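You operate a simulated robot arm through the tools that you are given. There is no shell and no other tool. Be economical: measure what you need, move in short steps, check, and stop when the job is done.

The job below is to be done with a simulated robot arm. You get a single attempt, and the scene is never put back.

TASK
Test how firm the orange sweet is and stand its cup in the well that fits the reading.
Fine: zero the tester before the test; under 250 g is SOFT, over 350 g is FIRM, between is GOOD; arm aside after.

The check looks at the end state, three seconds after you hand in, the way a careful person would. Anything else that was tipped, shoved, dropped, spilled or broken makes it a failure.

THE ROBOT
A 6-joint arm with a two-finger parallel gripper, fixed in place. Base frame: the origin is at the foot of the arm, x ahead of it, y to its left, z up; the work surface is at about z = 860. Lengths are in mm, angles in degrees, forces in N, time in s.
With the tool pointing down near the work surface it reaches from about 260 to 680 mm from the base axis. Its first joint turns from -66.0 to 66.0 degrees. Payload 2.9 kg.
The tool frame sits at the grasp point between the pads (the TCP): z along the fingers, y along the line on which they close. The tips reach 30 mm beyond it. Largest opening 110 mm; finger width 20, thickness 10; the body of the gripper, 48 by 112 mm, starts 55 mm behind the TCP.
Orientation is told as [roll, pitch, yaw] about the base's x, y, z axes, in that order, counted from this pose: with the fingers straight down and closing along the base's y, the tool's x points along the base's -x, its y along +y and its z along -z.

THE INTERFACE
- The arm moves only by the tool play_rows. Its argument "plan" is a list that holds one entry, the list of rows, each a list of 7 numbers: the finger opening in mm, from 0 to 110, then the shift along the tool's x, y, z in mm, then the turn, a rotation vector about the tool's x, y, z in degrees. In form: [[[hand, tx, ty, tz, ax, ay, az], ...]]. A call has 1 to 10 rows; each row is the pose to reach, as a shift and turn from the pose commanded when the call began, along the tool's axes at that moment. A row lasts 0.2 s, in which the tool goes at most 50 mm and 8.6 degrees; a call with a longer step from one row to the next is refused whole, and so is a gripper value outside its range. Where a pose cannot be reached the arm comes as near as it can. A force on the tool above 40 N (or 10 N above the force at the start of the call, whichever is more), or a blocked arm, ends the call early, and 0.2 s more pass. Each finger travels about 108 mm/s and halts on what it meets, pressing with about 39 N; the grip force reading is that of the motor and also rises with nothing between the fingers. The clock runs only during rows and for 0.2 s after the last one: add rows that repeat a pose to give the fingers time. The reply holds the time, the measured pose of the TCP, the force on the tool along the base axes, the opening and the grip force, in the units named above and with some noise, with the torque about the TCP (base axes, N m) and any sound that the robot's microphone picked up.
- Cameras (640 x 400 px; columns grow to the right, rows downward): "scene" is fixed at [69.1, 420.4, 1401.6]; the picture's right is [-0.85, -0.52, 0.00], its down [-0.22, 0.36, -0.91] and it looks along [0.47, -0.78, -0.42] (base axes); focal length 346 px, centre (320, 200). "wrist" rides on the gripper at [72, 17, -103] in the tool frame; the picture's right is [-0.23, 0.97, 0.00], its down [-0.76, -0.18, -0.62] and it looks along [-0.61, -0.14, 0.78] (tool axes); focal length 222 px, centre (320, 200). There is no depth. A picture from a camera that has moved, and an enlarged one, comes with that camera's place and axes in the base frame and with its lens.
- camera(camera): a new picture of that camera. It takes no simulated time.
- enlarge(camera, box): a new picture of the part [left, top, right, bottom] of that camera's present view, enlarged. It takes no simulated time.
- sign_off(): hands the job in; it is judged then, once.

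Go step by step. Nothing tells you positions but the pictures and the camera data: compare them with the known pose of the tool, close in by small moves and look again before you grip or let go. The budget is 120 turns and 76 pictures, counting those below and the enlarged ones. Unless the task says otherwise, let go and move clear before handing in, and close with one line.

The tools are called by a JSON object that holds its "op" and its "data". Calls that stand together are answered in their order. play_rows: Moves the arm, as the interface text tells. Its arguments: {"type":"object","properties":{"plan":{"type":"array","items":{"type":"array","items":{"type":"array","items":{"type":"number"}}}}},"required":["plan"]} The other tools are called the same way: camera (camera) takes a picture; enlarge (camera, box) takes an enlarged picture of a part of a camera's view; sign_off () hands the job in.

At the start:

```text
t: 0.0
position: [256.4, -290.4, 1265.3]
tcp_rot: [0.0, 0.0, 0.0]
contact_force: [-0.9, -0.1, -0.3]
ft_torque: [0.02, -0.01, -0.01]
grip_width: 110.1
grip_force: 0.1
```

scene: 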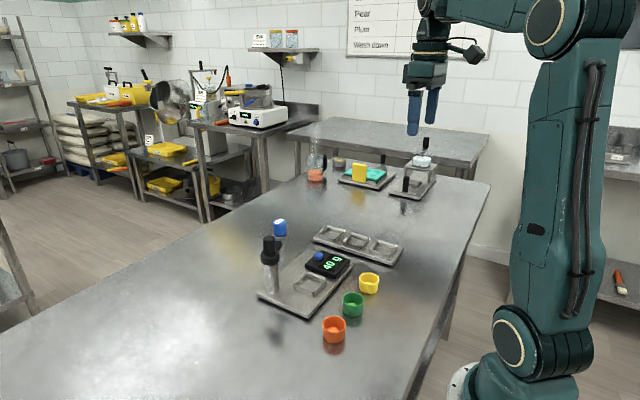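
wrist: 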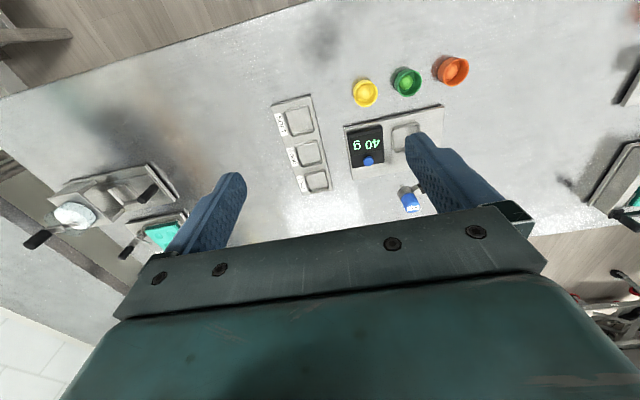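

I see a tester with a display reading 40 g, three cups (yellow, green, orange), and a rack of three wells. I'll look closer at the tester, cups and well labels.

{"op": "enlarge", "data": {"camera": "scene", "box": [240, 200, 420, 350]}}

{"op": "enlarge", "data": {"camera": "wrist", "box": [260, 40, 480, 220]}}

```text
2.67 times, centred on (330, 275) of scene
camera zoom: at [69.1, 420.4, 1401.6], right [-0.85, -0.52, 0.0], down [-0.22, 0.36, -0.91], along [0.47, -0.78, -0.42], focal length 921 px, centre (293, 0)
```

zoom: 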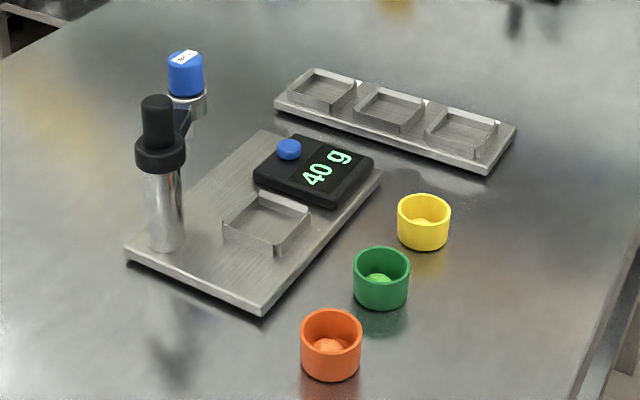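

```text
2.22 times, centred on (370, 130) of wrist
camera zoom: at [183.1, -274.5, 1369.1], right [0.23, 0.97, 0.0], down [0.76, -0.18, 0.62], along [0.61, -0.14, -0.78], focal length 494 px, centre (209, 356)
```

zoom: 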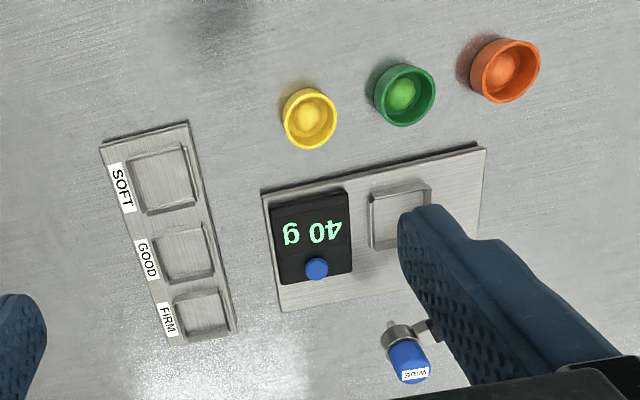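

The orange cup is near (312, -42). I'll look at the post with its probe, and at the poster and the other gear.

{"op": "enlarge", "data": {"camera": "scene", "box": [250, 210, 320, 300]}}

{"op": "enlarge", "data": {"camera": "scene", "box": [290, 130, 450, 210]}}

{"op": "enlarge", "data": {"camera": "scene", "box": [340, 0, 440, 60]}}

```text
4.44 times, centred on (285, 255) of scene
camera zoom: at [69.1, 420.4, 1401.6], right [-0.85, -0.52, 0.0], down [-0.22, 0.36, -0.91], along [0.47, -0.78, -0.42], focal length 1536 px, centre (476, -44)
```

zoom: 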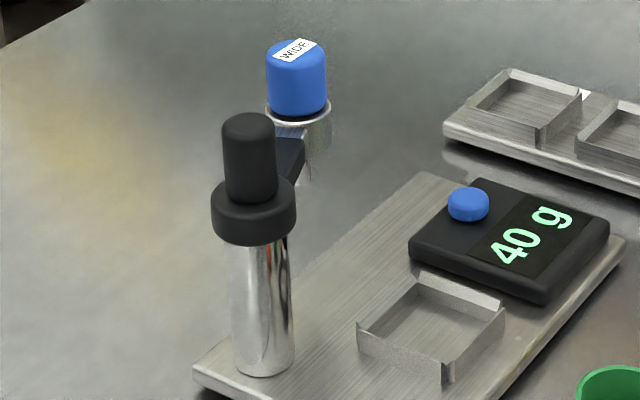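

```text
4.00 times, centred on (370, 170) of scene
camera zoom: at [69.1, 420.4, 1401.6], right [-0.85, -0.52, 0.0], down [-0.22, 0.36, -0.91], along [0.47, -0.78, -0.42], focal length 1382 px, centre (120, 320)
```

zoom: 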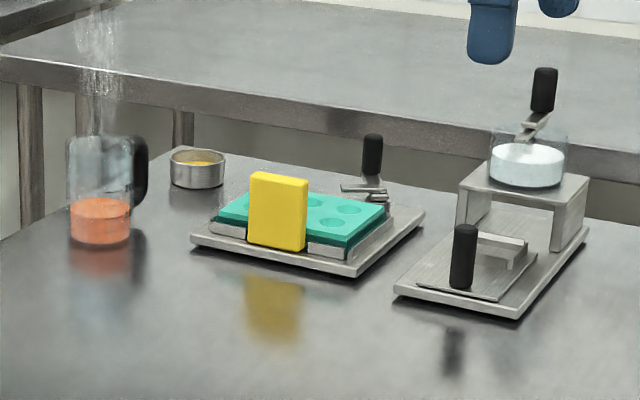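

```text
6.40 times, centred on (390, 30) of scene
camera zoom: at [69.1, 420.4, 1401.6], right [-0.85, -0.52, 0.0], down [-0.22, 0.36, -0.91], along [0.47, -0.78, -0.42], focal length 2211 px, centre (-128, 1288)
```

zoom: 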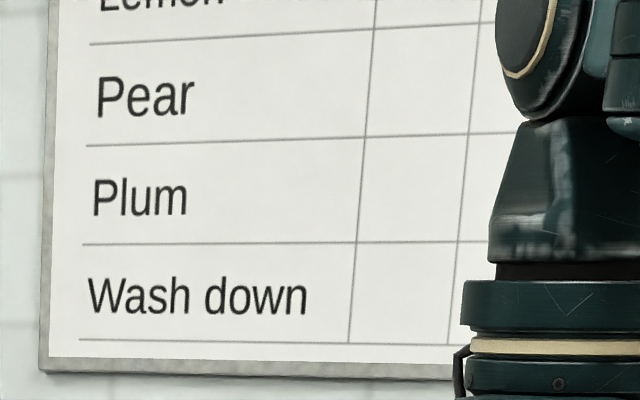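

The post's black knob carries a swing arm, and the blue "WIDE" plunger is at its end (about 528, -154). The seat is near (436, -142), the zero button near (464, -222), and the wells sit at y≈-356 with SOFT, GOOD and FIRM at x≈336, 420 and 503. I'll move above the orange cup.

{"op": "play_rows", "data": {"plan": [[[110, -7, 31, 27, 0, 0, 0], [110, -14, 62, 54, 0, 0, 0], [110, -21, 93, 81, 0, 0, 0], [110, -28, 124, 108, 0, 0, 0], [110, -35, 155, 135, 0, 0, 0], [110, -42, 186, 162, 0, 0, 0], [110, -49, 217, 189, 0, 0, 0], [110, -55, 248, 215, 0, 0, 0], [90, -55, 248, 215, 0, 0, 0]]]}}

{"op": "camera", "data": {"camera": "wrist"}}

{"op": "camera", "data": {"camera": "scene"}}

```text
t: 2.0
position: [308.3, -44.4, 1052.4]
tcp_rot: [0.2, -0.1, -0.1]
contact_force: [-0.1, -0.8, -0.9]
ft_torque: [-0.01, -0.02, 0.04]
grip_width: 90.0
grip_force: 0.0
```

```text
68 pictures are left
camera wrist: at [235.4, -27.4, 1155.3], right [0.23, 0.97, 0.0], down [0.76, -0.18, 0.62], along [0.61, -0.14, -0.78], focal length 222 px, centre (320, 200)
```

wrist: 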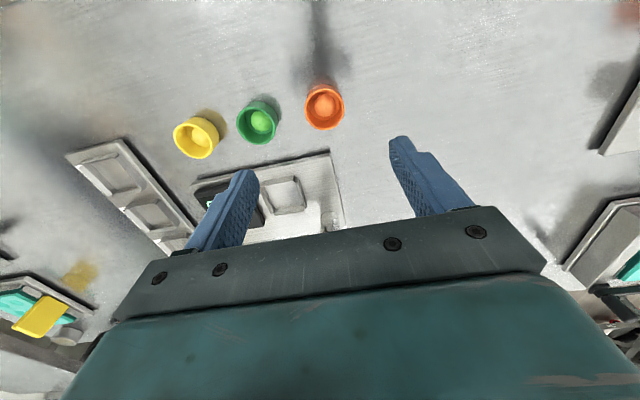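

```text
67 pictures are left
```

scene: 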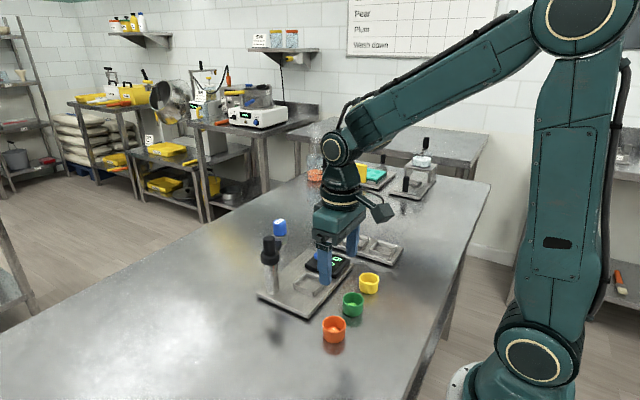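

The hand is above the orange cup. I'll zoom in to fix the cup's size and centre.

{"op": "enlarge", "data": {"camera": "wrist", "box": [280, 70, 376, 130]}}

{"op": "enlarge", "data": {"camera": "scene", "box": [294, 300, 374, 350]}}

```text
6.67 times, centred on (328, 100) of wrist
camera zoom: at [235.4, -27.4, 1155.3], right [0.23, 0.97, 0.0], down [0.76, -0.18, 0.62], along [0.61, -0.14, -0.78], focal length 1481 px, centre (267, 867)
```

zoom: 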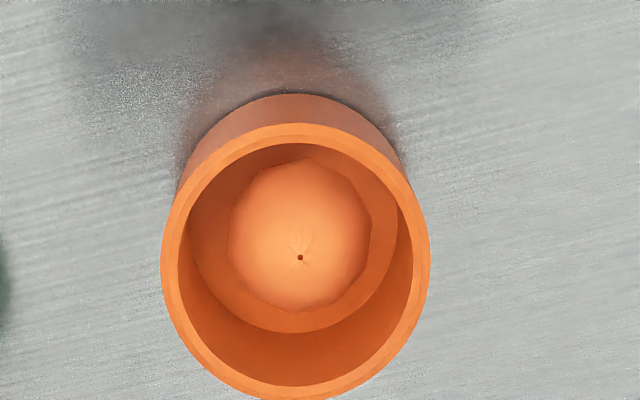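

```text
8.00 times, centred on (334, 325) of scene
camera zoom: at [69.1, 420.5, 1401.6], right [-0.85, -0.52, 0.0], down [-0.22, 0.36, -0.91], along [0.47, -0.78, -0.42], focal length 2764 px, centre (208, -800)
```

zoom: 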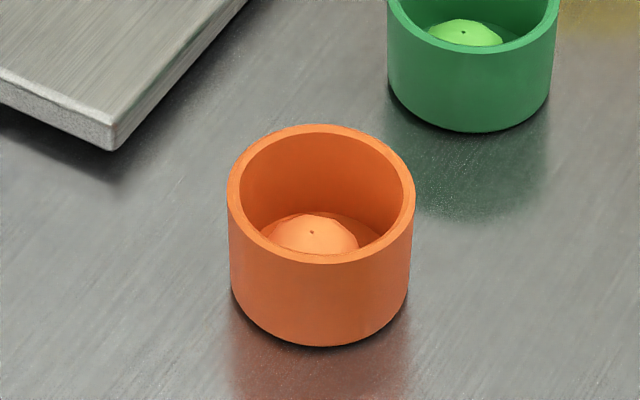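

The cup is 46 mm wide and about 30 mm tall, centred near (313, -40). I'll narrow the opening and go down in two stages.

{"op": "play_rows", "data": {"plan": [[[80, -3, 3, 40, 0, 0, 0], [76, -4, 3, 80, 0, 0, 0], [76, -4, 3, 105, 0, 0, 0], [76, -4, 3, 105, 0, 0, 0]]]}}

{"op": "camera", "data": {"camera": "wrist"}}

{"op": "enlarge", "data": {"camera": "scene", "box": [270, 250, 398, 350]}}

```text
t: 3.0
position: [315.1, -41.3, 945.6]
tcp_rot: [0.0, 0.0, 0.0]
contact_force: [-0.2, 0.2, -0.7]
ft_torque: [-0.04, 0.01, -0.01]
grip_width: 76.0
grip_force: 0.0
```

```text
64 pictures are left
camera wrist: at [241.1, -24.6, 1048.6], right [0.23, 0.97, 0.0], down [0.76, -0.18, 0.62], along [0.61, -0.14, -0.78], focal length 222 px, centre (320, 200)
```

wrist: 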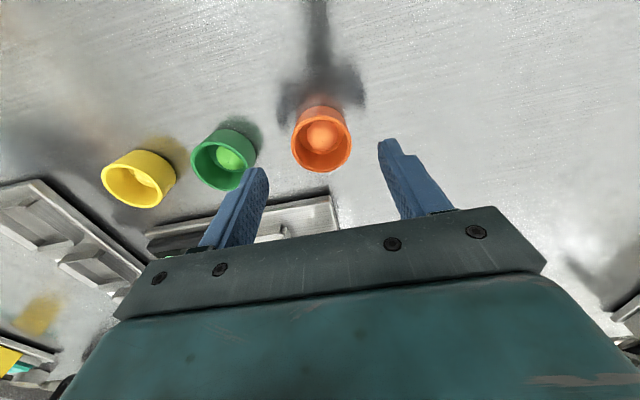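

```text
4.00 times, centred on (334, 300) of scene
camera zoom: at [69.1, 420.4, 1401.6], right [-0.85, -0.52, 0.0], down [-0.22, 0.36, -0.91], along [0.47, -0.78, -0.42], focal length 1382 px, centre (264, -200)
```

zoom: 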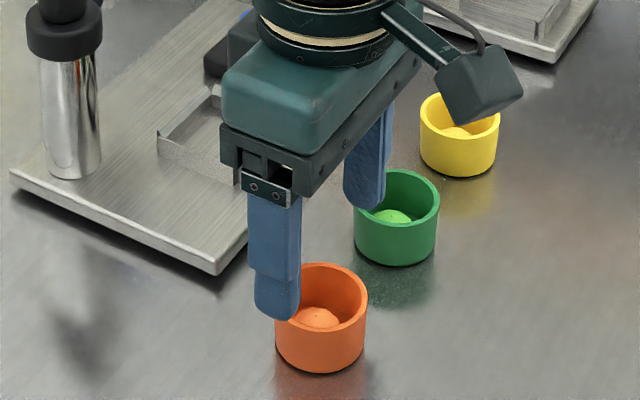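

Alignment looks fine. I'll descend to z≈904 and close.

{"op": "play_rows", "data": {"plan": [[[76, 0, 1, 25, 0, 0, 0], [76, 0, 1, 43, 0, 0, 0], [76, 0, 1, 43, 0, 0, 0], [50, 0, 1, 43, 0, 0, 0], [40, 0, 1, 43, 0, 0, 0], [40, 0, 1, 43, 0, 0, 0]]]}}

{"op": "enlarge", "data": {"camera": "scene", "box": [270, 250, 398, 350]}}

```text
t: 4.4
position: [314.4, -38.7, 902.9]
tcp_rot: [0.0, 0.0, 0.0]
contact_force: [-0.2, -1.0, -0.9]
ft_torque: [0.0, -0.04, 0.01]
grip_width: 44.9
grip_force: 38.7
```

```text
4.00 times, centred on (334, 300) of scene
camera zoom: at [69.1, 420.4, 1401.6], right [-0.85, -0.52, 0.0], down [-0.22, 0.36, -0.91], along [0.47, -0.78, -0.42], focal length 1382 px, centre (264, -200)
```

zoom: 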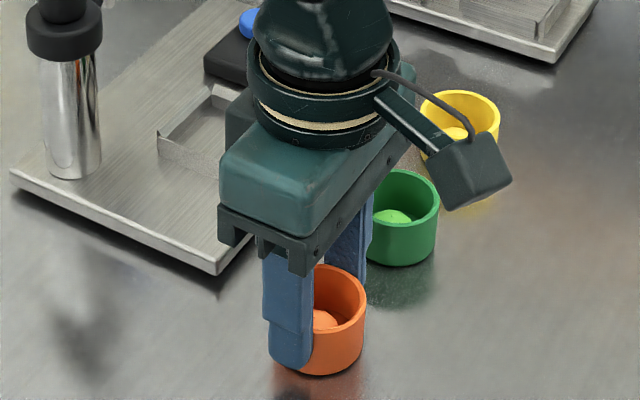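

The cup is held. I'll lift it and then measure the seat.

{"op": "play_rows", "data": {"plan": [[[40, 0, 0, -20, 0, 0, 0], [40, 0, 0, -60, 0, 0, 0], [40, 0, 0, -100, 0, 0, 0], [40, 0, 0, -100, 0, 0, 0]]]}}

{"op": "camera", "data": {"camera": "wrist"}}

{"op": "enlarge", "data": {"camera": "scene", "box": [256, 240, 352, 320]}}

```text
t: 5.4
position: [317.0, -39.7, 1002.0]
tcp_rot: [0.0, 0.0, 0.0]
contact_force: [0.5, 0.1, -0.9]
ft_torque: [0.04, 0.02, 0.01]
grip_width: 44.7
grip_force: 39.2
```

```text
61 pictures are left
camera wrist: at [242.5, -23.3, 1105.1], right [0.23, 0.97, 0.0], down [0.76, -0.18, 0.62], along [0.61, -0.14, -0.78], focal length 222 px, centre (320, 200)
```

wrist: 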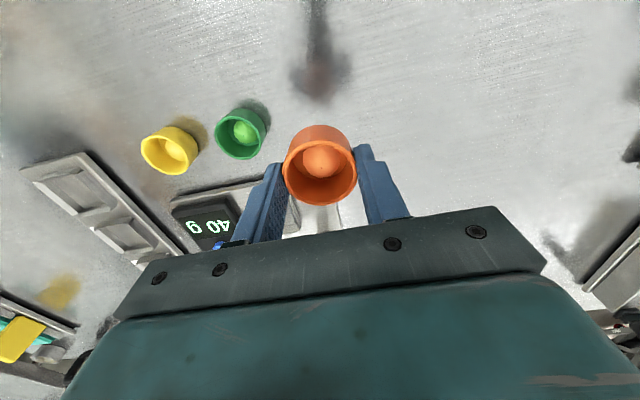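

```text
5.00 times, centred on (304, 280) of scene
camera zoom: at [69.0, 420.4, 1401.6], right [-0.85, -0.52, 0.0], down [-0.22, 0.36, -0.91], along [0.47, -0.78, -0.42], focal length 1728 px, centre (400, -200)
```

zoom: 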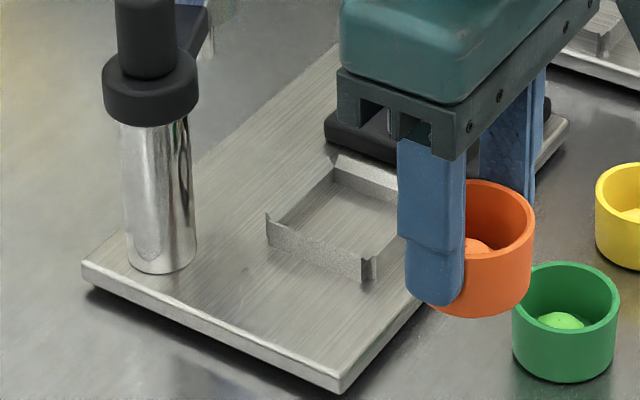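

I'll zoom in on the seat walls to get their height and spacing.

{"op": "enlarge", "data": {"camera": "scene", "box": [300, 266, 348, 302]}}

```text
11.11 times, centred on (324, 284) of scene
camera zoom: at [69.0, 420.4, 1401.6], right [-0.85, -0.52, 0.0], down [-0.22, 0.36, -0.91], along [0.47, -0.78, -0.42], focal length 3839 px, centre (276, -733)
```

zoom: 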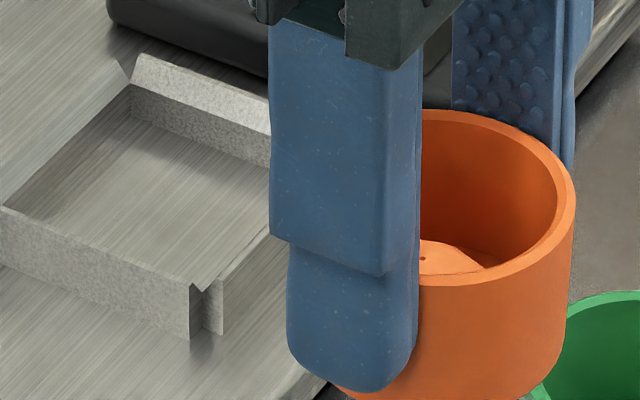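

The seat walls are about 12.5 mm high and my fingertips sit only about 13 mm above the cup's bottom. I'll set the cup back where it was and regrip 7 mm higher.

{"op": "play_rows", "data": {"plan": [[[40, 0, 0, 40, 0, 0, 0], [40, 0, 0, 80, 0, 0, 0], [40, 0, 0, 96, 0, 0, 0], [40, 0, 0, 99.5, 0, 0, 0], [40, 0, 0, 99.5, 0, 0, 0], [62, 0, 0, 99.5, 0, 0, 0], [62, 0, 0, 92.5, 0, 0, 0], [62, 0, 0, 92.5, 0, 0, 0], [40, 0, 0, 92.5, 0, 0, 0], [40, 0, 0, 92.5, 0, 0, 0]]]}}

{"op": "enlarge", "data": {"camera": "scene", "box": [270, 250, 398, 350]}}

```text
t: 7.6
position: [315.1, -39.2, 909.6]
tcp_rot: [0.0, 0.0, 0.0]
contact_force: [-0.3, -0.5, 2.7]
ft_torque: [-0.04, 0.01, 0.01]
grip_width: 44.7
grip_force: 38.8
```

```text
4.00 times, centred on (334, 300) of scene
camera zoom: at [69.0, 420.5, 1401.6], right [-0.85, -0.52, 0.0], down [-0.22, 0.36, -0.91], along [0.47, -0.78, -0.42], focal length 1382 px, centre (264, -200)
```

zoom: 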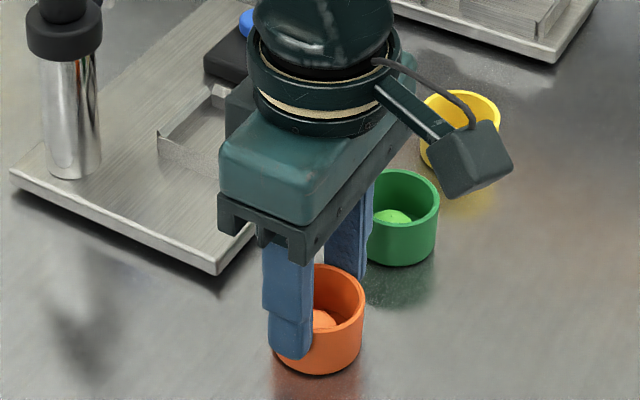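

Held again, 10 mm below the rim. I'll lift and move beside the seat so I can locate it.

{"op": "play_rows", "data": {"plan": [[[40, 0, 0, -30, 0, 0, 0], [40, 0, 0, -65, 0, 0, 0], [40, 0, 0, -100, 0, 0, 0], [40, -25, -30, -110, 0, 0, 0], [40, -50, -60, -110, 0, 0, 0], [40, -80, -95, -110, 0, 0, 0], [40, -80, -95, -110, 0, 0, 0]]]}}

{"op": "camera", "data": {"camera": "wrist"}}

{"op": "enlarge", "data": {"camera": "wrist", "box": [240, 40, 400, 140]}}

```text
t: 9.2
position: [394.6, -135.7, 1022.3]
tcp_rot: [0.0, 0.0, 0.0]
contact_force: [-0.1, -0.2, 0.4]
ft_torque: [0.01, -0.03, 0.02]
grip_width: 45.0
grip_force: 39.1
```

```text
57 pictures are left
camera wrist: at [322.6, -119.5, 1125.0], right [0.23, 0.97, 0.0], down [0.76, -0.18, 0.62], along [0.61, -0.14, -0.78], focal length 222 px, centre (320, 200)
```

wrist: 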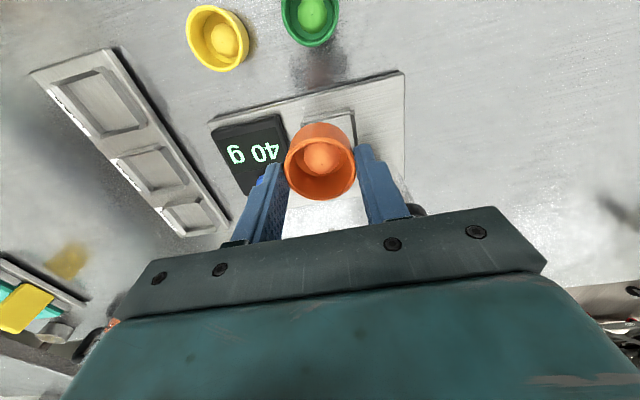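

```text
4.00 times, centred on (320, 90) of wrist
camera zoom: at [322.6, -119.5, 1125.0], right [0.23, 0.97, 0.0], down [0.76, -0.18, 0.62], along [0.61, -0.14, -0.78], focal length 888 px, centre (320, 640)
```

zoom: 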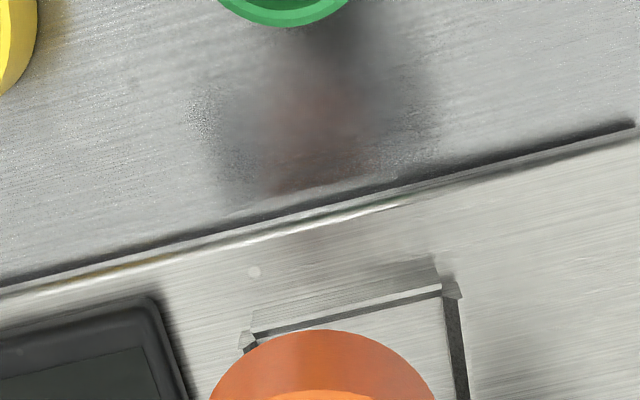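

The seat centre is roughly (432, -130). I'll move on 50 mm in x to see the whole seat above the held cup.

{"op": "play_rows", "data": {"plan": [[[40, -30, 0, -10, 0, 0, 0], [40, -55, 5, -20, 0, 0, 0], [40, -55, 5, -20, 0, 0, 0], [40, -55, 5, -20, 0, 0, 0]]]}}

{"op": "camera", "data": {"camera": "wrist"}}

{"op": "enlarge", "data": {"camera": "wrist", "box": [240, 20, 400, 120]}}

```text
t: 10.2
position: [451.0, -129.3, 1040.8]
tcp_rot: [0.0, 0.0, 0.0]
contact_force: [-0.3, -0.2, 0.5]
ft_torque: [-0.03, -0.04, -0.04]
grip_width: 44.9
grip_force: 39.0
```

```text
55 pictures are left
camera wrist: at [377.5, -113.0, 1143.9], right [0.23, 0.97, 0.0], down [0.76, -0.18, 0.62], along [0.61, -0.14, -0.78], focal length 222 px, centre (320, 200)
```

wrist: 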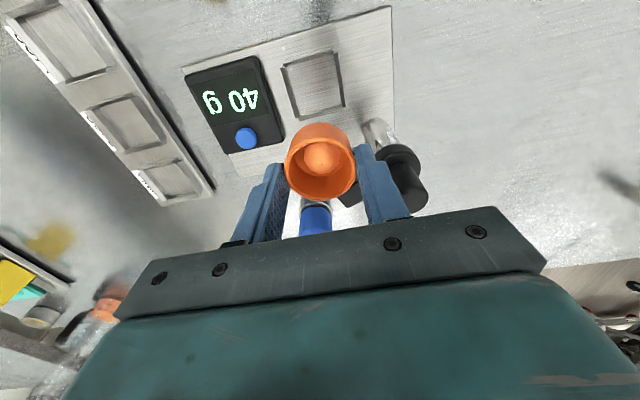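

```text
4.00 times, centred on (320, 70) of wrist
camera zoom: at [377.5, -113.0, 1143.9], right [0.23, 0.97, 0.0], down [0.76, -0.18, 0.62], along [0.61, -0.14, -0.78], focal length 888 px, centre (320, 720)
```

zoom: 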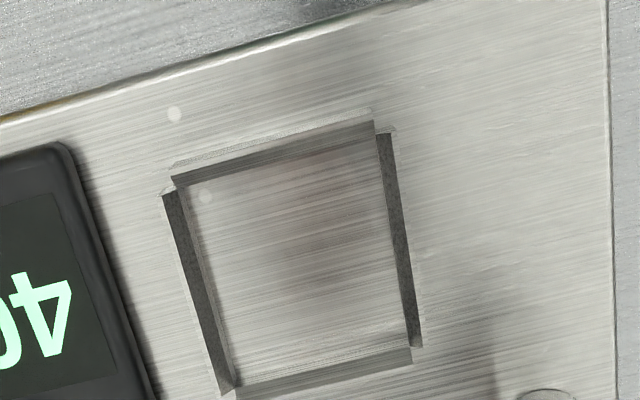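

The seat floor is a 53 mm square centred at (434, -130.5). I'll bring the cup over it and down to about 12 mm above, then check.

{"op": "play_rows", "data": {"plan": [[[40, 15.5, -1, 0, 0, 0, 0], [40, 15.5, -1, 40, 0, 0, 0], [40, 15.5, -1, 80, 0, 0, 0], [40, 15.5, -1, 108, 0, 0, 0], [40, 15.5, -1, 108, 0, 0, 0]]]}}

{"op": "enlarge", "data": {"camera": "scene", "box": [270, 240, 366, 300]}}

{"op": "enlarge", "data": {"camera": "wrist", "box": [240, 90, 400, 210]}}

```text
t: 11.4
position: [432.8, -130.3, 931.0]
tcp_rot: [0.0, 0.1, -0.1]
contact_force: [-5.0, 0.3, 0.0]
ft_torque: [-0.01, 0.23, -0.02]
grip_width: 45.1
grip_force: 39.2
```

```text
6.67 times, centred on (318, 270) of scene
camera zoom: at [68.9, 420.4, 1401.6], right [-0.85, -0.52, 0.0], down [-0.22, 0.36, -0.91], along [0.47, -0.78, -0.42], focal length 2303 px, centre (333, -267)
```

zoom: 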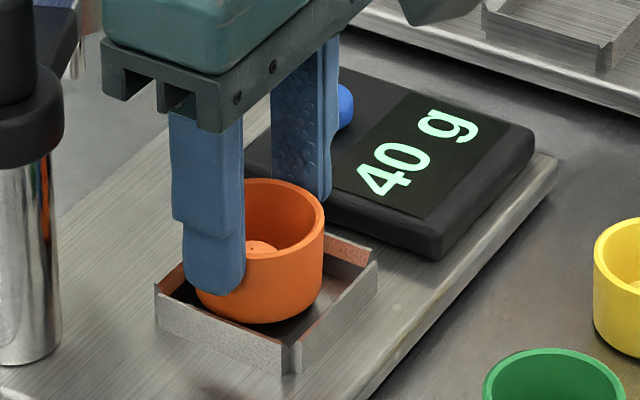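

```text
3.33 times, centred on (320, 150) of wrist
camera zoom: at [359.2, -113.6, 1034.5], right [0.23, 0.97, 0.0], down [0.76, -0.18, 0.62], along [0.6, -0.14, -0.78], focal length 740 px, centre (320, 367)
```

zoom: 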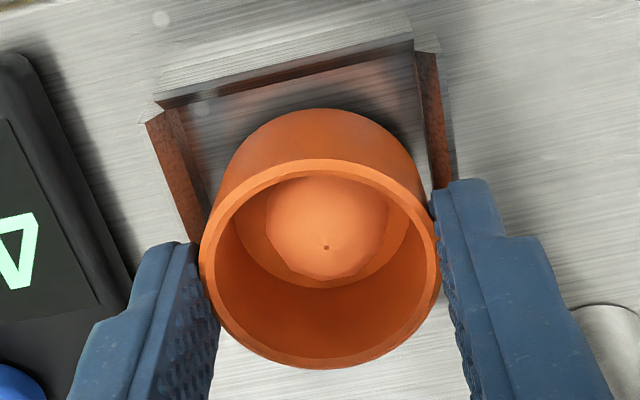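

A side force of 5 N says the cup's foot touches the far wall (+x). I'll rise a little and shift 5 mm back toward -x.

{"op": "play_rows", "data": {"plan": [[[40, 0, 0, -4, 0, 0, 0], [40, 5, 0, -4, 0, 0, 0], [40, 5, 0, -4, 0, 0, 0], [40, 5, 0, -4, 0, 0, 0]]]}}

{"op": "enlarge", "data": {"camera": "scene", "box": [270, 240, 366, 300]}}

{"op": "enlarge", "data": {"camera": "wrist", "box": [240, 90, 400, 210]}}

```text
t: 12.4
position: [430.1, -129.9, 937.5]
tcp_rot: [0.0, 0.0, 0.1]
contact_force: [-0.2, -0.4, 0.7]
ft_torque: [0.02, 0.03, -0.01]
grip_width: 45.2
grip_force: 38.7
```

```text
6.67 times, centred on (318, 270) of scene
camera zoom: at [69.1, 420.4, 1401.6], right [-0.85, -0.52, 0.0], down [-0.22, 0.36, -0.91], along [0.47, -0.78, -0.42], focal length 2303 px, centre (333, -267)
```

zoom: 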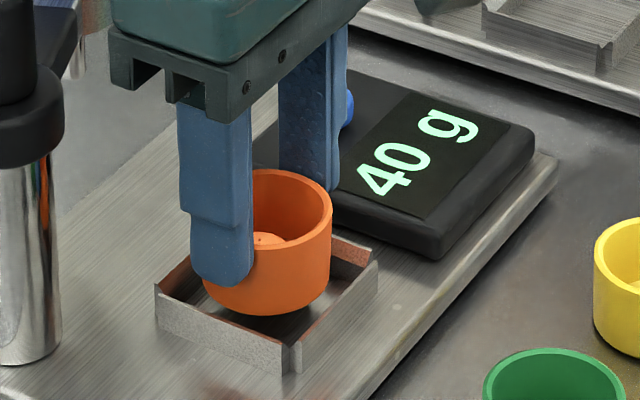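

```text
3.33 times, centred on (320, 150) of wrist
camera zoom: at [355.4, -113.1, 1039.7], right [0.23, 0.97, 0.0], down [0.76, -0.18, 0.62], along [0.61, -0.14, -0.78], focal length 740 px, centre (320, 367)
```

zoom: 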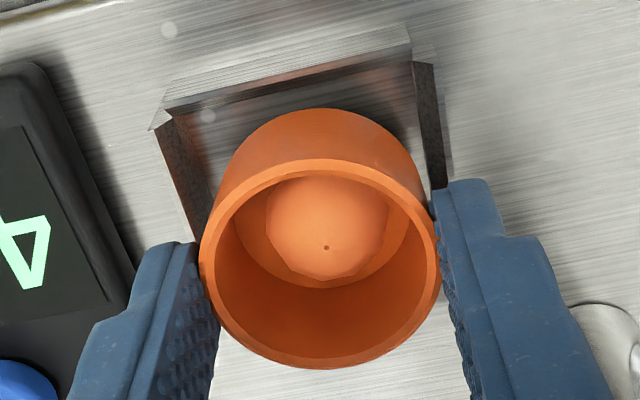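

No contact now; the walls seem a bit taller (about 16 mm) than I first judged. The cup is centred near (430, -129.5), so I'll descend slowly and watch the force.

{"op": "play_rows", "data": {"plan": [[[40, 0, 0, 5, 0, 0, 0], [40, 0, 0, 9, 0, 0, 0], [40, 0, 0, 9, 0, 0, 0], [40, 0, 0, 9, 0, 0, 0]]]}}

```text
t: 13.4
position: [429.1, -129.5, 927.4]
tcp_rot: [-0.1, -0.1, 0.0]
contact_force: [0.3, 0.2, -1.6]
ft_torque: [0.01, 0.03, -0.01]
grip_width: 45.0
grip_force: 38.5
```

Still free of contact. I'll continue down a few millimetres.

{"op": "play_rows", "data": {"plan": [[[40, 0, 0, 3, 0, 0, 0], [40, 0, 0, 6, 0, 0, 0], [40, 0, 0, 6, 0, 0, 0], [40, 0, 0, 6, 0, 0, 0]]]}}

{"op": "enlarge", "data": {"camera": "scene", "box": [270, 240, 366, 300]}}

```text
t: 14.4
position: [429.5, -129.5, 923.5]
tcp_rot: [0.0, -0.2, -0.2]
contact_force: [-8.1, -2.4, 33.0]
ft_torque: [-0.02, 0.27, -0.01]
grip_width: 44.9
grip_force: 38.6
```

```text
6.67 times, centred on (318, 270) of scene
camera zoom: at [68.4, 420.5, 1401.6], right [-0.85, -0.52, 0.0], down [-0.22, 0.36, -0.91], along [0.47, -0.78, -0.42], focal length 2303 px, centre (333, -267)
```

zoom: 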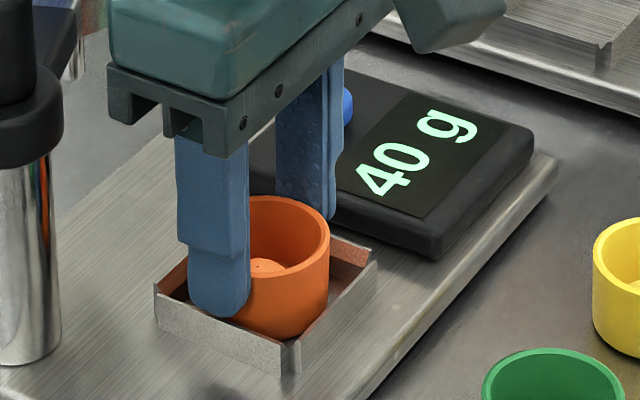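

Firm upward force of 33 N, either the floor or a wall. I'll back off 2 mm, shift 2 mm toward -x and look.

{"op": "play_rows", "data": {"plan": [[[40, 0, 0, -3, 0, 0, 0], [40, 2, 0, -3, 0, 0, 0], [40, 2, 0, -2, 0, 0, 0], [40, 2, 0, -2, 0, 0, 0]]]}}

{"op": "enlarge", "data": {"camera": "wrist", "box": [240, 90, 400, 210]}}

{"op": "enlarge", "data": {"camera": "scene", "box": [290, 260, 338, 296]}}

```text
t: 15.4
position: [426.7, -131.1, 923.3]
tcp_rot: [0.0, 0.0, 0.1]
contact_force: [3.7, 3.9, 6.8]
ft_torque: [0.14, -0.29, 0.04]
grip_width: 45.1
grip_force: 39.1
```

```text
3.33 times, centred on (320, 150) of wrist
camera zoom: at [354.0, -113.7, 1026.6], right [0.23, 0.97, 0.0], down [0.76, -0.18, 0.62], along [0.61, -0.14, -0.78], focal length 740 px, centre (320, 367)
```

zoom: 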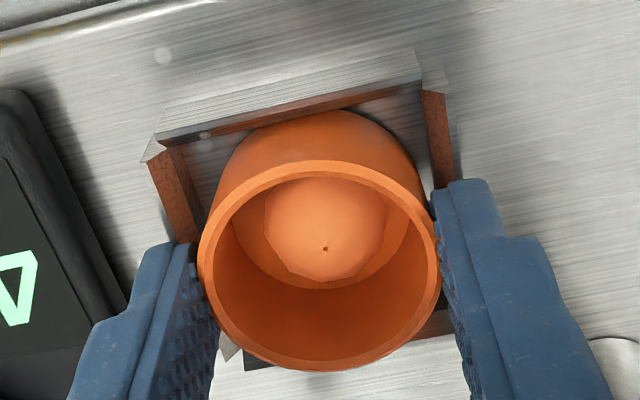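

```text
11.11 times, centred on (314, 278) of scene
camera zoom: at [69.0, 420.5, 1401.6], right [-0.85, -0.52, 0.0], down [-0.22, 0.36, -0.91], along [0.47, -0.78, -0.42], focal length 3839 px, centre (387, -667)
```

zoom: 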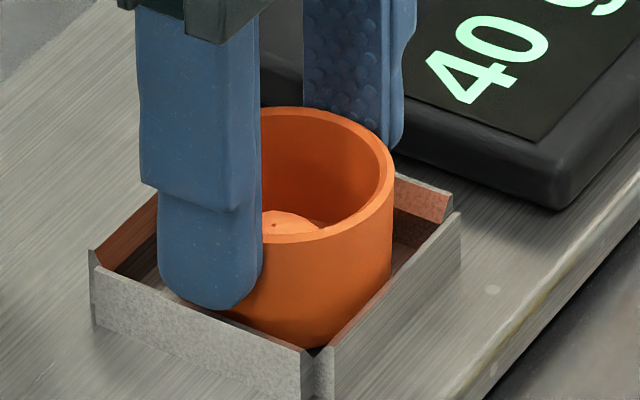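

Now it leans on the near wall, so the seat centre for the cup is about (428.3, -130). I'll shift there and ease down.

{"op": "play_rows", "data": {"plan": [[[40, -1.5, 0.8, -1, 0, 0, 0], [40, -1.5, 0.8, 1, 0, 0, 0], [40, -1.5, 0.8, 2, 0, 0, 0], [40, -1.5, 0.8, 2, 0, 0, 0]]]}}

```text
t: 16.4
position: [428.4, -129.7, 922.7]
tcp_rot: [-0.2, -0.1, -0.1]
contact_force: [-11.4, -2.1, 33.7]
ft_torque: [-0.07, 0.3, -0.03]
grip_width: 45.2
grip_force: 38.5
```

The force pattern (33 N up with friction sideways) suggests the cup is on the floor. I'll unload and look before letting go.

{"op": "play_rows", "data": {"plan": [[[40, 0, 0, -2, 0, 0, 0], [40, 0, 0, -2.5, 0, 0, 0], [40, 0, 0, -2.5, 0, 0, 0]]]}}

{"op": "enlarge", "data": {"camera": "wrist", "box": [240, 90, 400, 210]}}

{"op": "enlarge", "data": {"camera": "scene", "box": [290, 260, 338, 296]}}

```text
t: 17.2
position: [429.4, -128.9, 923.2]
tcp_rot: [0.0, 0.2, 0.1]
contact_force: [0.0, 0.7, 0.0]
ft_torque: [-0.02, -0.02, 0.0]
grip_width: 45.0
grip_force: 39.0
```

```text
3.33 times, centred on (320, 150) of wrist
camera zoom: at [355.7, -112.7, 1026.7], right [0.23, 0.97, 0.0], down [0.76, -0.18, 0.62], along [0.61, -0.14, -0.78], focal length 740 px, centre (320, 367)
```

zoom: 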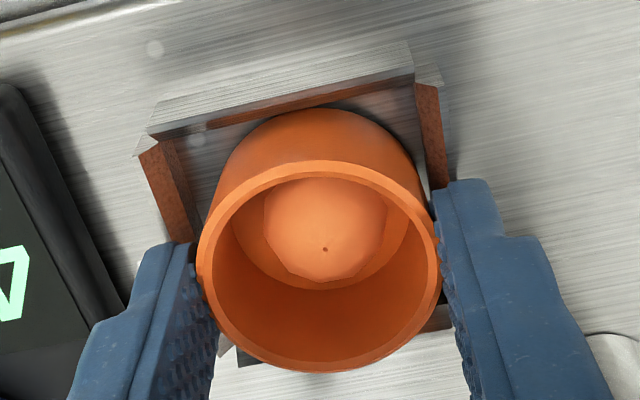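

```text
11.11 times, centred on (314, 278) of scene
camera zoom: at [69.1, 420.4, 1401.6], right [-0.85, -0.52, 0.0], down [-0.22, 0.36, -0.91], along [0.47, -0.78, -0.42], focal length 3839 px, centre (387, -667)
```

zoom: 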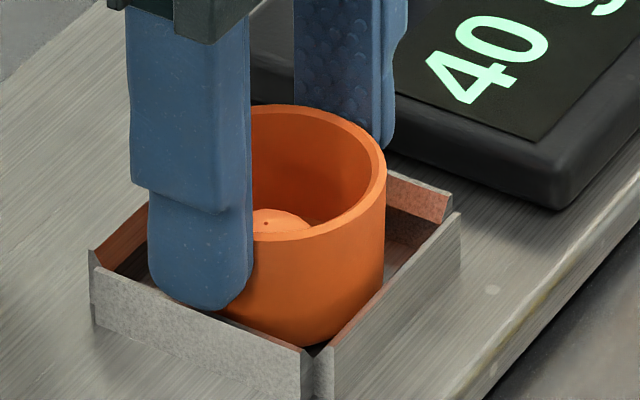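

The cup stands inside the walls with no load. I'll let go gently and lift away, still leaving the plunger alone.

{"op": "play_rows", "data": {"plan": [[[50, 0, 0, 0, 0, 0, 0], [56, 0, 0, 0, 0, 0, 0], [56, 0, 0, 0, 0, 0, 0], [56, 0, 0, -20, 0, 0, 0], [60, 0, 0, -60, 0, 0, 0], [60, 0, 0, -105, 0, 0, 0], [60, 0, 0, -125, 0, 0, 0], [60, 0, 0, -125, 0, 0, 0]]]}}

{"op": "enlarge", "data": {"camera": "scene", "box": [250, 220, 378, 310]}}

{"op": "camera", "data": {"camera": "wrist"}}

```text
t: 19.0
position: [430.1, -128.7, 1047.7]
tcp_rot: [-0.1, 0.0, -0.1]
contact_force: [-0.8, 1.1, -0.3]
ft_torque: [-0.01, 0.0, -0.01]
grip_width: 59.7
grip_force: 0.1
```

```text
4.44 times, centred on (314, 265) of scene
camera zoom: at [69.1, 420.4, 1401.6], right [-0.85, -0.52, 0.0], down [-0.22, 0.36, -0.91], along [0.47, -0.78, -0.42], focal length 1536 px, centre (347, -89)
```

zoom: 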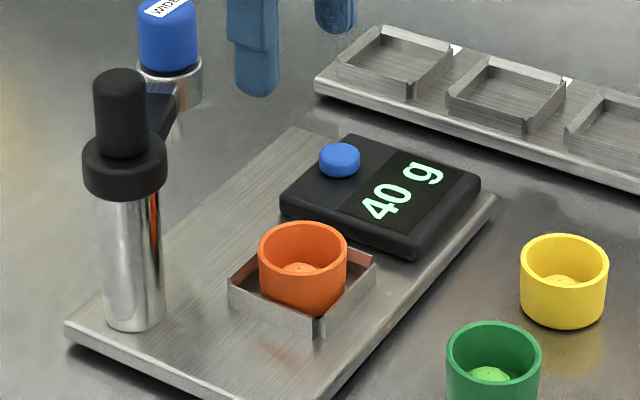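

```text
43 pictures are left
camera wrist: at [355.8, -112.1, 1151.5], right [0.23, 0.97, 0.0], down [0.76, -0.18, 0.62], along [0.61, -0.14, -0.78], focal length 222 px, centre (320, 200)
```

wrist: 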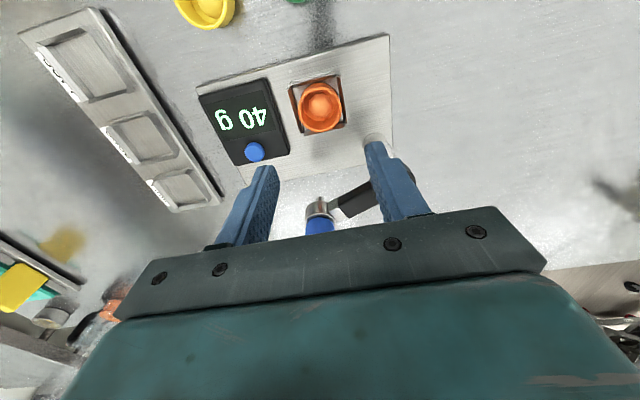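

The cup is seated upright, and the display still shows 40 g. Next I'll close the fingers and go above the zero button at (460, -220).

{"op": "play_rows", "data": {"plan": [[[30, -10, -40, 0, 0, 0, 0], [10, -25, -80, 0, 0, 0, 0], [0, -31, -92, 20, 0, 0, 0], [0, -31, -92, 60, 0, 0, 0], [0, -31, -92, 100, 0, 0, 0], [0, -31, -92, 108, 0, 0, 0], [0, -31, -92, 108, 0, 0, 0]]]}}

{"op": "enlarge", "data": {"camera": "scene", "box": [270, 220, 366, 290]}}

{"op": "enlarge", "data": {"camera": "wrist", "box": [240, 60, 400, 180]}}

```text
t: 20.6
position: [458.6, -223.8, 938.6]
tcp_rot: [0.0, 0.0, -0.1]
contact_force: [0.1, 0.5, 0.3]
ft_torque: [0.0, -0.03, 0.01]
grip_width: 0.0
grip_force: 38.0
```

```text
5.71 times, centred on (318, 255) of scene
camera zoom: at [69.1, 420.4, 1401.6], right [-0.85, -0.52, 0.0], down [-0.22, 0.36, -0.91], along [0.47, -0.78, -0.42], focal length 1974 px, centre (331, -114)
```

zoom: 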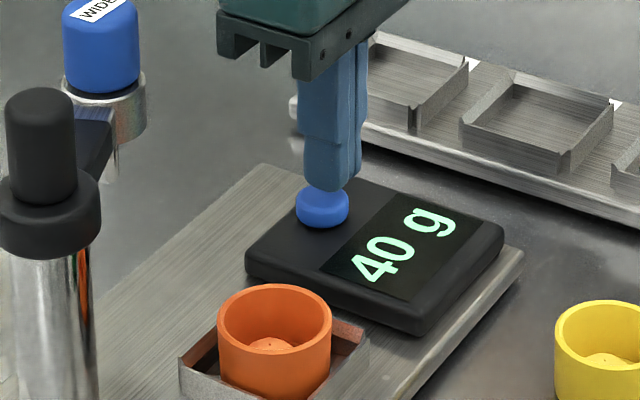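

```text
3.33 times, centred on (320, 120) of wrist
camera zoom: at [384.5, -206.4, 1042.1], right [0.23, 0.97, 0.0], down [0.76, -0.18, 0.62], along [0.61, -0.14, -0.78], focal length 740 px, centre (320, 467)
```

zoom: 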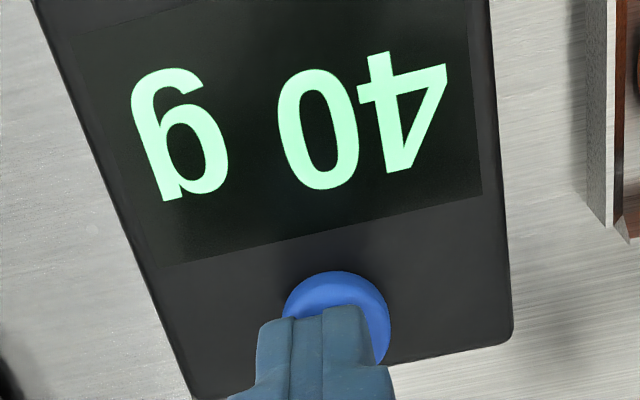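

The button is 3 mm to +y of the fingertips. I'll correct and press gently in small steps.

{"op": "play_rows", "data": {"plan": [[[0, 0, 3.5, 4, 0, 0, 0], [0, 0, 3.5, 8, 0, 0, 0], [0, 0, 3.5, 11, 0, 0, 0], [0, 0, 3.5, 13, 0, 0, 0], [0, 0, 3.5, 13, 0, 0, 0]]]}}

{"op": "enlarge", "data": {"camera": "scene", "box": [270, 220, 366, 290]}}

```text
t: 21.8
position: [459.8, -217.8, 929.0]
tcp_rot: [0.1, 0.0, 0.0]
contact_force: [-0.4, -0.5, 1.6]
ft_torque: [-0.02, 0.01, 0.01]
grip_width: 0.0
grip_force: 37.5
```

```text
5.71 times, centred on (318, 255) of scene
camera zoom: at [69.0, 420.4, 1401.6], right [-0.85, -0.52, 0.0], down [-0.22, 0.36, -0.91], along [0.47, -0.78, -0.42], focal length 1974 px, centre (331, -114)
```

zoom: 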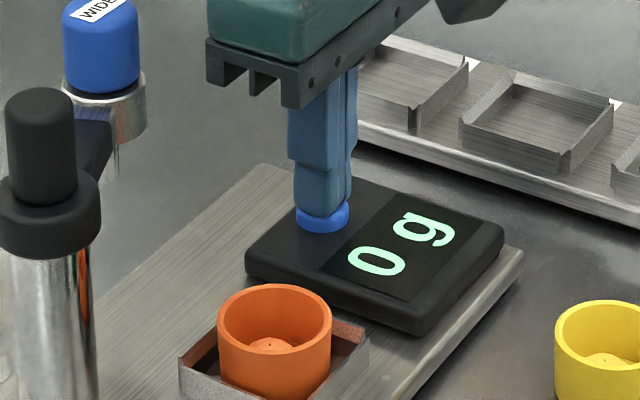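

The display now reads 0 g. I'll lift off and go above the black swing knob at about (493, -69.5).

{"op": "play_rows", "data": {"plan": [[[0, 0, 0, -40, 0, 0, 0], [0, 0, 0, -80, 0, 0, 0], [20, 0, 0, -125, 0, 0, 0], [40, 0, 25, -160, 0, 0, 0], [60, -12, 70, -160, 0, 0, 0], [60, -24, 115, -160, 0, 0, 0], [60, -33, 148, -160, 0, 0, 0], [60, -33, 148, -160, 0, 0, 0]]]}}

{"op": "camera", "data": {"camera": "wrist"}}

{"op": "enlarge", "data": {"camera": "scene", "box": [220, 180, 380, 290]}}

```text
t: 23.6
position: [492.0, -68.3, 1089.3]
tcp_rot: [0.1, 0.0, 0.1]
contact_force: [-0.2, -0.4, -0.2]
ft_torque: [0.0, 0.02, 0.01]
grip_width: 60.2
grip_force: 0.0
```

```text
39 pictures are left
camera wrist: at [419.0, -53.0, 1192.7], right [0.23, 0.97, 0.0], down [0.76, -0.18, 0.62], along [0.61, -0.14, -0.78], focal length 222 px, centre (320, 200)
```

wrist: 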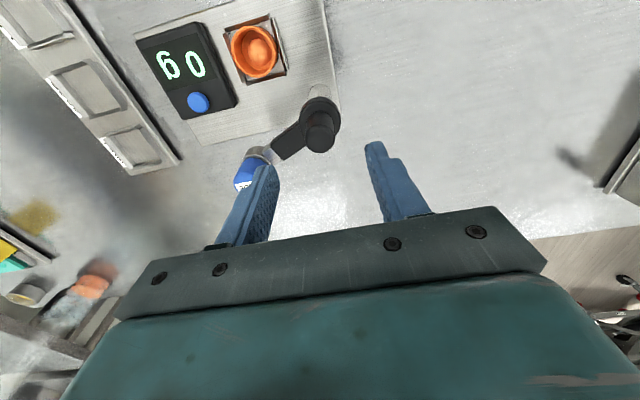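

```text
3.64 times, centred on (300, 235) of scene
camera zoom: at [69.0, 420.5, 1401.6], right [-0.85, -0.52, 0.0], down [-0.22, 0.36, -0.91], along [0.47, -0.78, -0.42], focal length 1256 px, centre (393, 73)
```

zoom: 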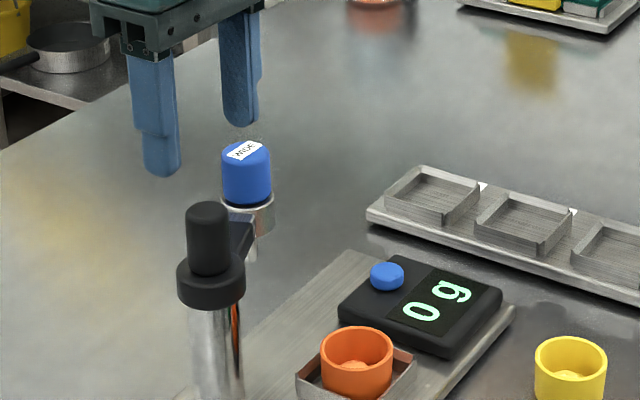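

I'm above the knob (top at about z 1018). I'll descend so the fingertips are at about z 988, and close on it.

{"op": "play_rows", "data": {"plan": [[[60, 1, 0.5, 40, 0, 0, 0], [60, 1, 0.5, 70, 0, 0, 0], [60, 1, 0.5, 70, 0, 0, 0], [40, 1, 0.5, 70, 0, 0, 0], [22, 1, 0.5, 70, 0, 0, 0], [22, 1, 0.5, 70, 0, 0, 0]]]}}

{"op": "enlarge", "data": {"camera": "scene", "box": [220, 180, 380, 290]}}

```text
t: 25.0
position: [492.7, -69.3, 1019.3]
tcp_rot: [0.0, 0.0, -0.1]
contact_force: [-0.4, -4.2, -0.9]
ft_torque: [-0.08, -0.46, -0.09]
grip_width: 25.4
grip_force: 39.2
```

```text
3.64 times, centred on (300, 235) of scene
camera zoom: at [69.1, 420.3, 1401.6], right [-0.85, -0.52, 0.0], down [-0.22, 0.36, -0.91], along [0.47, -0.78, -0.42], focal length 1256 px, centre (393, 73)
```

zoom: 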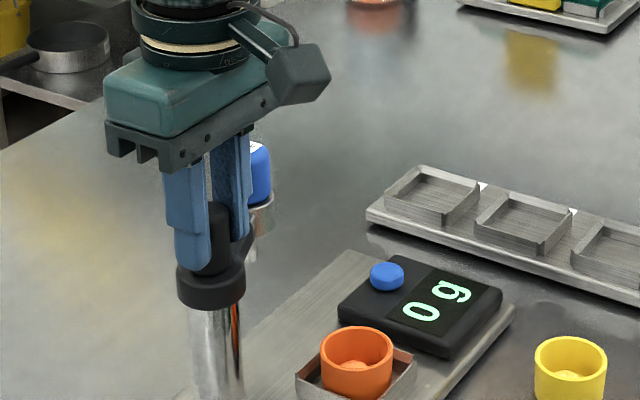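

The knob is gripped (25 mm). I'll try turning it 24° clockwise seen from above and check that the arm swings.

{"op": "play_rows", "data": {"plan": [[[22, 0, 0, 0, 0, 0, 8], [22, 0, 0, 0, 0, 0, 16], [22, 0, 0, 0, 0, 0, 24], [22, 0, 0, 0, 0, 0, 24]]]}}

{"op": "enlarge", "data": {"camera": "scene", "box": [220, 180, 380, 290]}}

```text
t: 26.0
position: [491.2, -69.3, 1018.1]
tcp_rot: [0.0, 0.2, -24.0]
contact_force: [-10.0, 4.9, 12.7]
ft_torque: [0.4, 0.71, -0.07]
grip_width: 25.8
grip_force: 39.2
```

```text
3.64 times, centred on (300, 235) of scene
camera zoom: at [68.6, 420.6, 1401.6], right [-0.85, -0.52, 0.0], down [-0.22, 0.36, -0.91], along [0.47, -0.78, -0.42], focal length 1256 px, centre (393, 73)
```

zoom: 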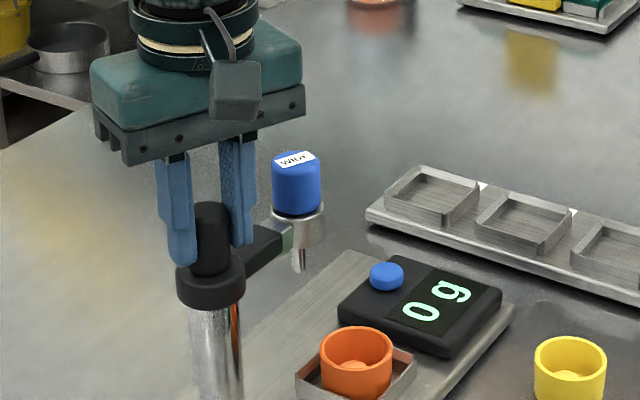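

The arm swings with the knob. I'll continue to 60° in total.

{"op": "play_rows", "data": {"plan": [[[22, 0, 0, 0, 0, 0, 8], [22, 0, 0, 0, 0, 0, 16], [22, 0, 0, 0, 0, 0, 24], [22, 0, 0, 0, 0, 0, 32], [22, 0, 0, 0, 0, 0, 36], [22, 0, 0, 0, 0, 0, 36]]]}}

{"op": "enlarge", "data": {"camera": "scene", "box": [240, 200, 368, 300]}}

{"op": "camera", "data": {"camera": "wrist"}}

```text
t: 27.4
position: [493.3, -67.2, 1019.1]
tcp_rot: [0.3, -0.1, -59.8]
contact_force: [0.3, 25.8, 23.8]
ft_torque: [-0.3, -0.03, -0.01]
grip_width: 25.6
grip_force: 38.9
```

```text
4.00 times, centred on (304, 250) of scene
camera zoom: at [68.7, 421.3, 1401.3], right [-0.85, -0.52, 0.0], down [-0.22, 0.36, -0.91], along [0.47, -0.78, -0.42], focal length 1382 px, centre (384, 0)
```

zoom: 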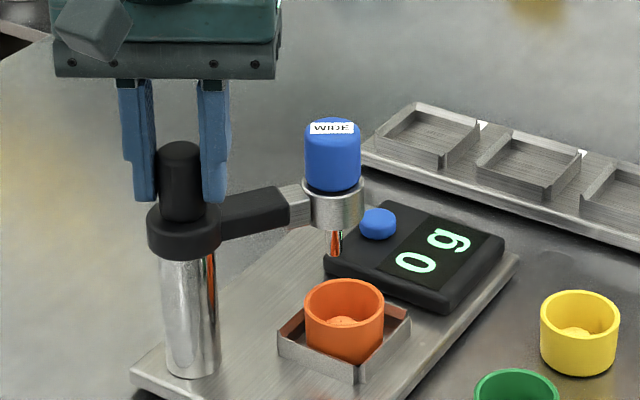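

```text
34 pictures are left
camera wrist: at [470.1, 2.9, 1122.1], right [0.96, 0.29, 0.0], down [0.23, -0.75, 0.62], along [0.19, -0.6, -0.78], focal length 222 px, centre (320, 200)
```

wrist: 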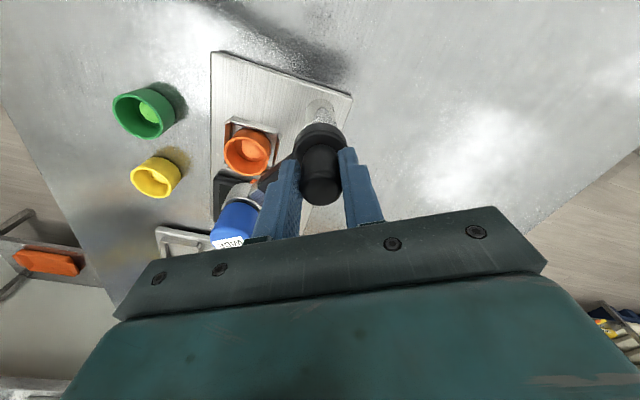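

The arm has about 8° left to be over the cup, and the side force shows I'm a bit off the knob's axis. I'll relieve it by 2 mm in +y and finish the turn.

{"op": "play_rows", "data": {"plan": [[[22, 1.7, 1.0, -1, 0, 0, 0], [22, 1.7, 1.0, -1, 0, 0, 4], [22, 1.7, 1.0, -1, 0, 0, 8], [22, 1.7, 1.0, -1, 0, 0, 8]]]}}

{"op": "enlarge", "data": {"camera": "scene", "box": [264, 220, 360, 300]}}

```text
t: 28.4
position: [492.9, -67.0, 1020.4]
tcp_rot: [0.0, -0.1, -68.2]
contact_force: [15.8, 11.1, 11.8]
ft_torque: [0.0, -0.27, 0.0]
grip_width: 25.5
grip_force: 38.5
```

```text
5.00 times, centred on (312, 260) of scene
camera zoom: at [69.4, 420.8, 1401.5], right [-0.85, -0.52, 0.0], down [-0.22, 0.36, -0.91], along [0.47, -0.78, -0.42], focal length 1728 px, centre (360, -100)
```

zoom: 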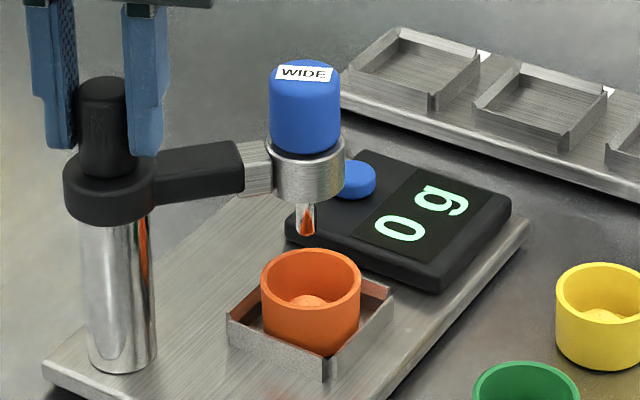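

The plunger now appears over the sweet. I'll check with the wrist camera before letting go of the knob.

{"op": "enlarge", "data": {"camera": "wrist", "box": [180, 90, 340, 250]}}

```text
2.50 times, centred on (260, 170) of wrist
camera zoom: at [481.0, 5.7, 1121.9], right [0.99, 0.15, 0.0], down [0.12, -0.77, 0.62], along [0.1, -0.62, -0.78], focal length 555 px, centre (470, 275)
```

zoom: 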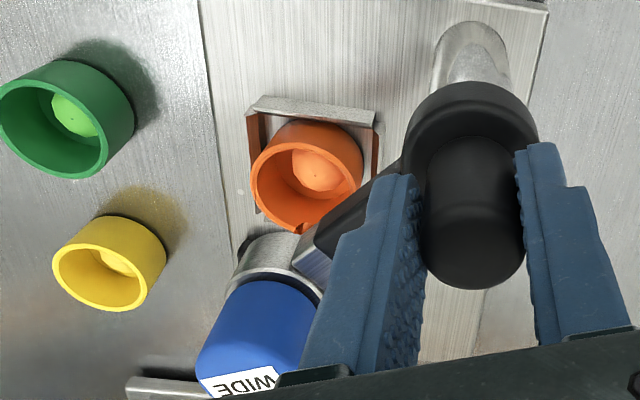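

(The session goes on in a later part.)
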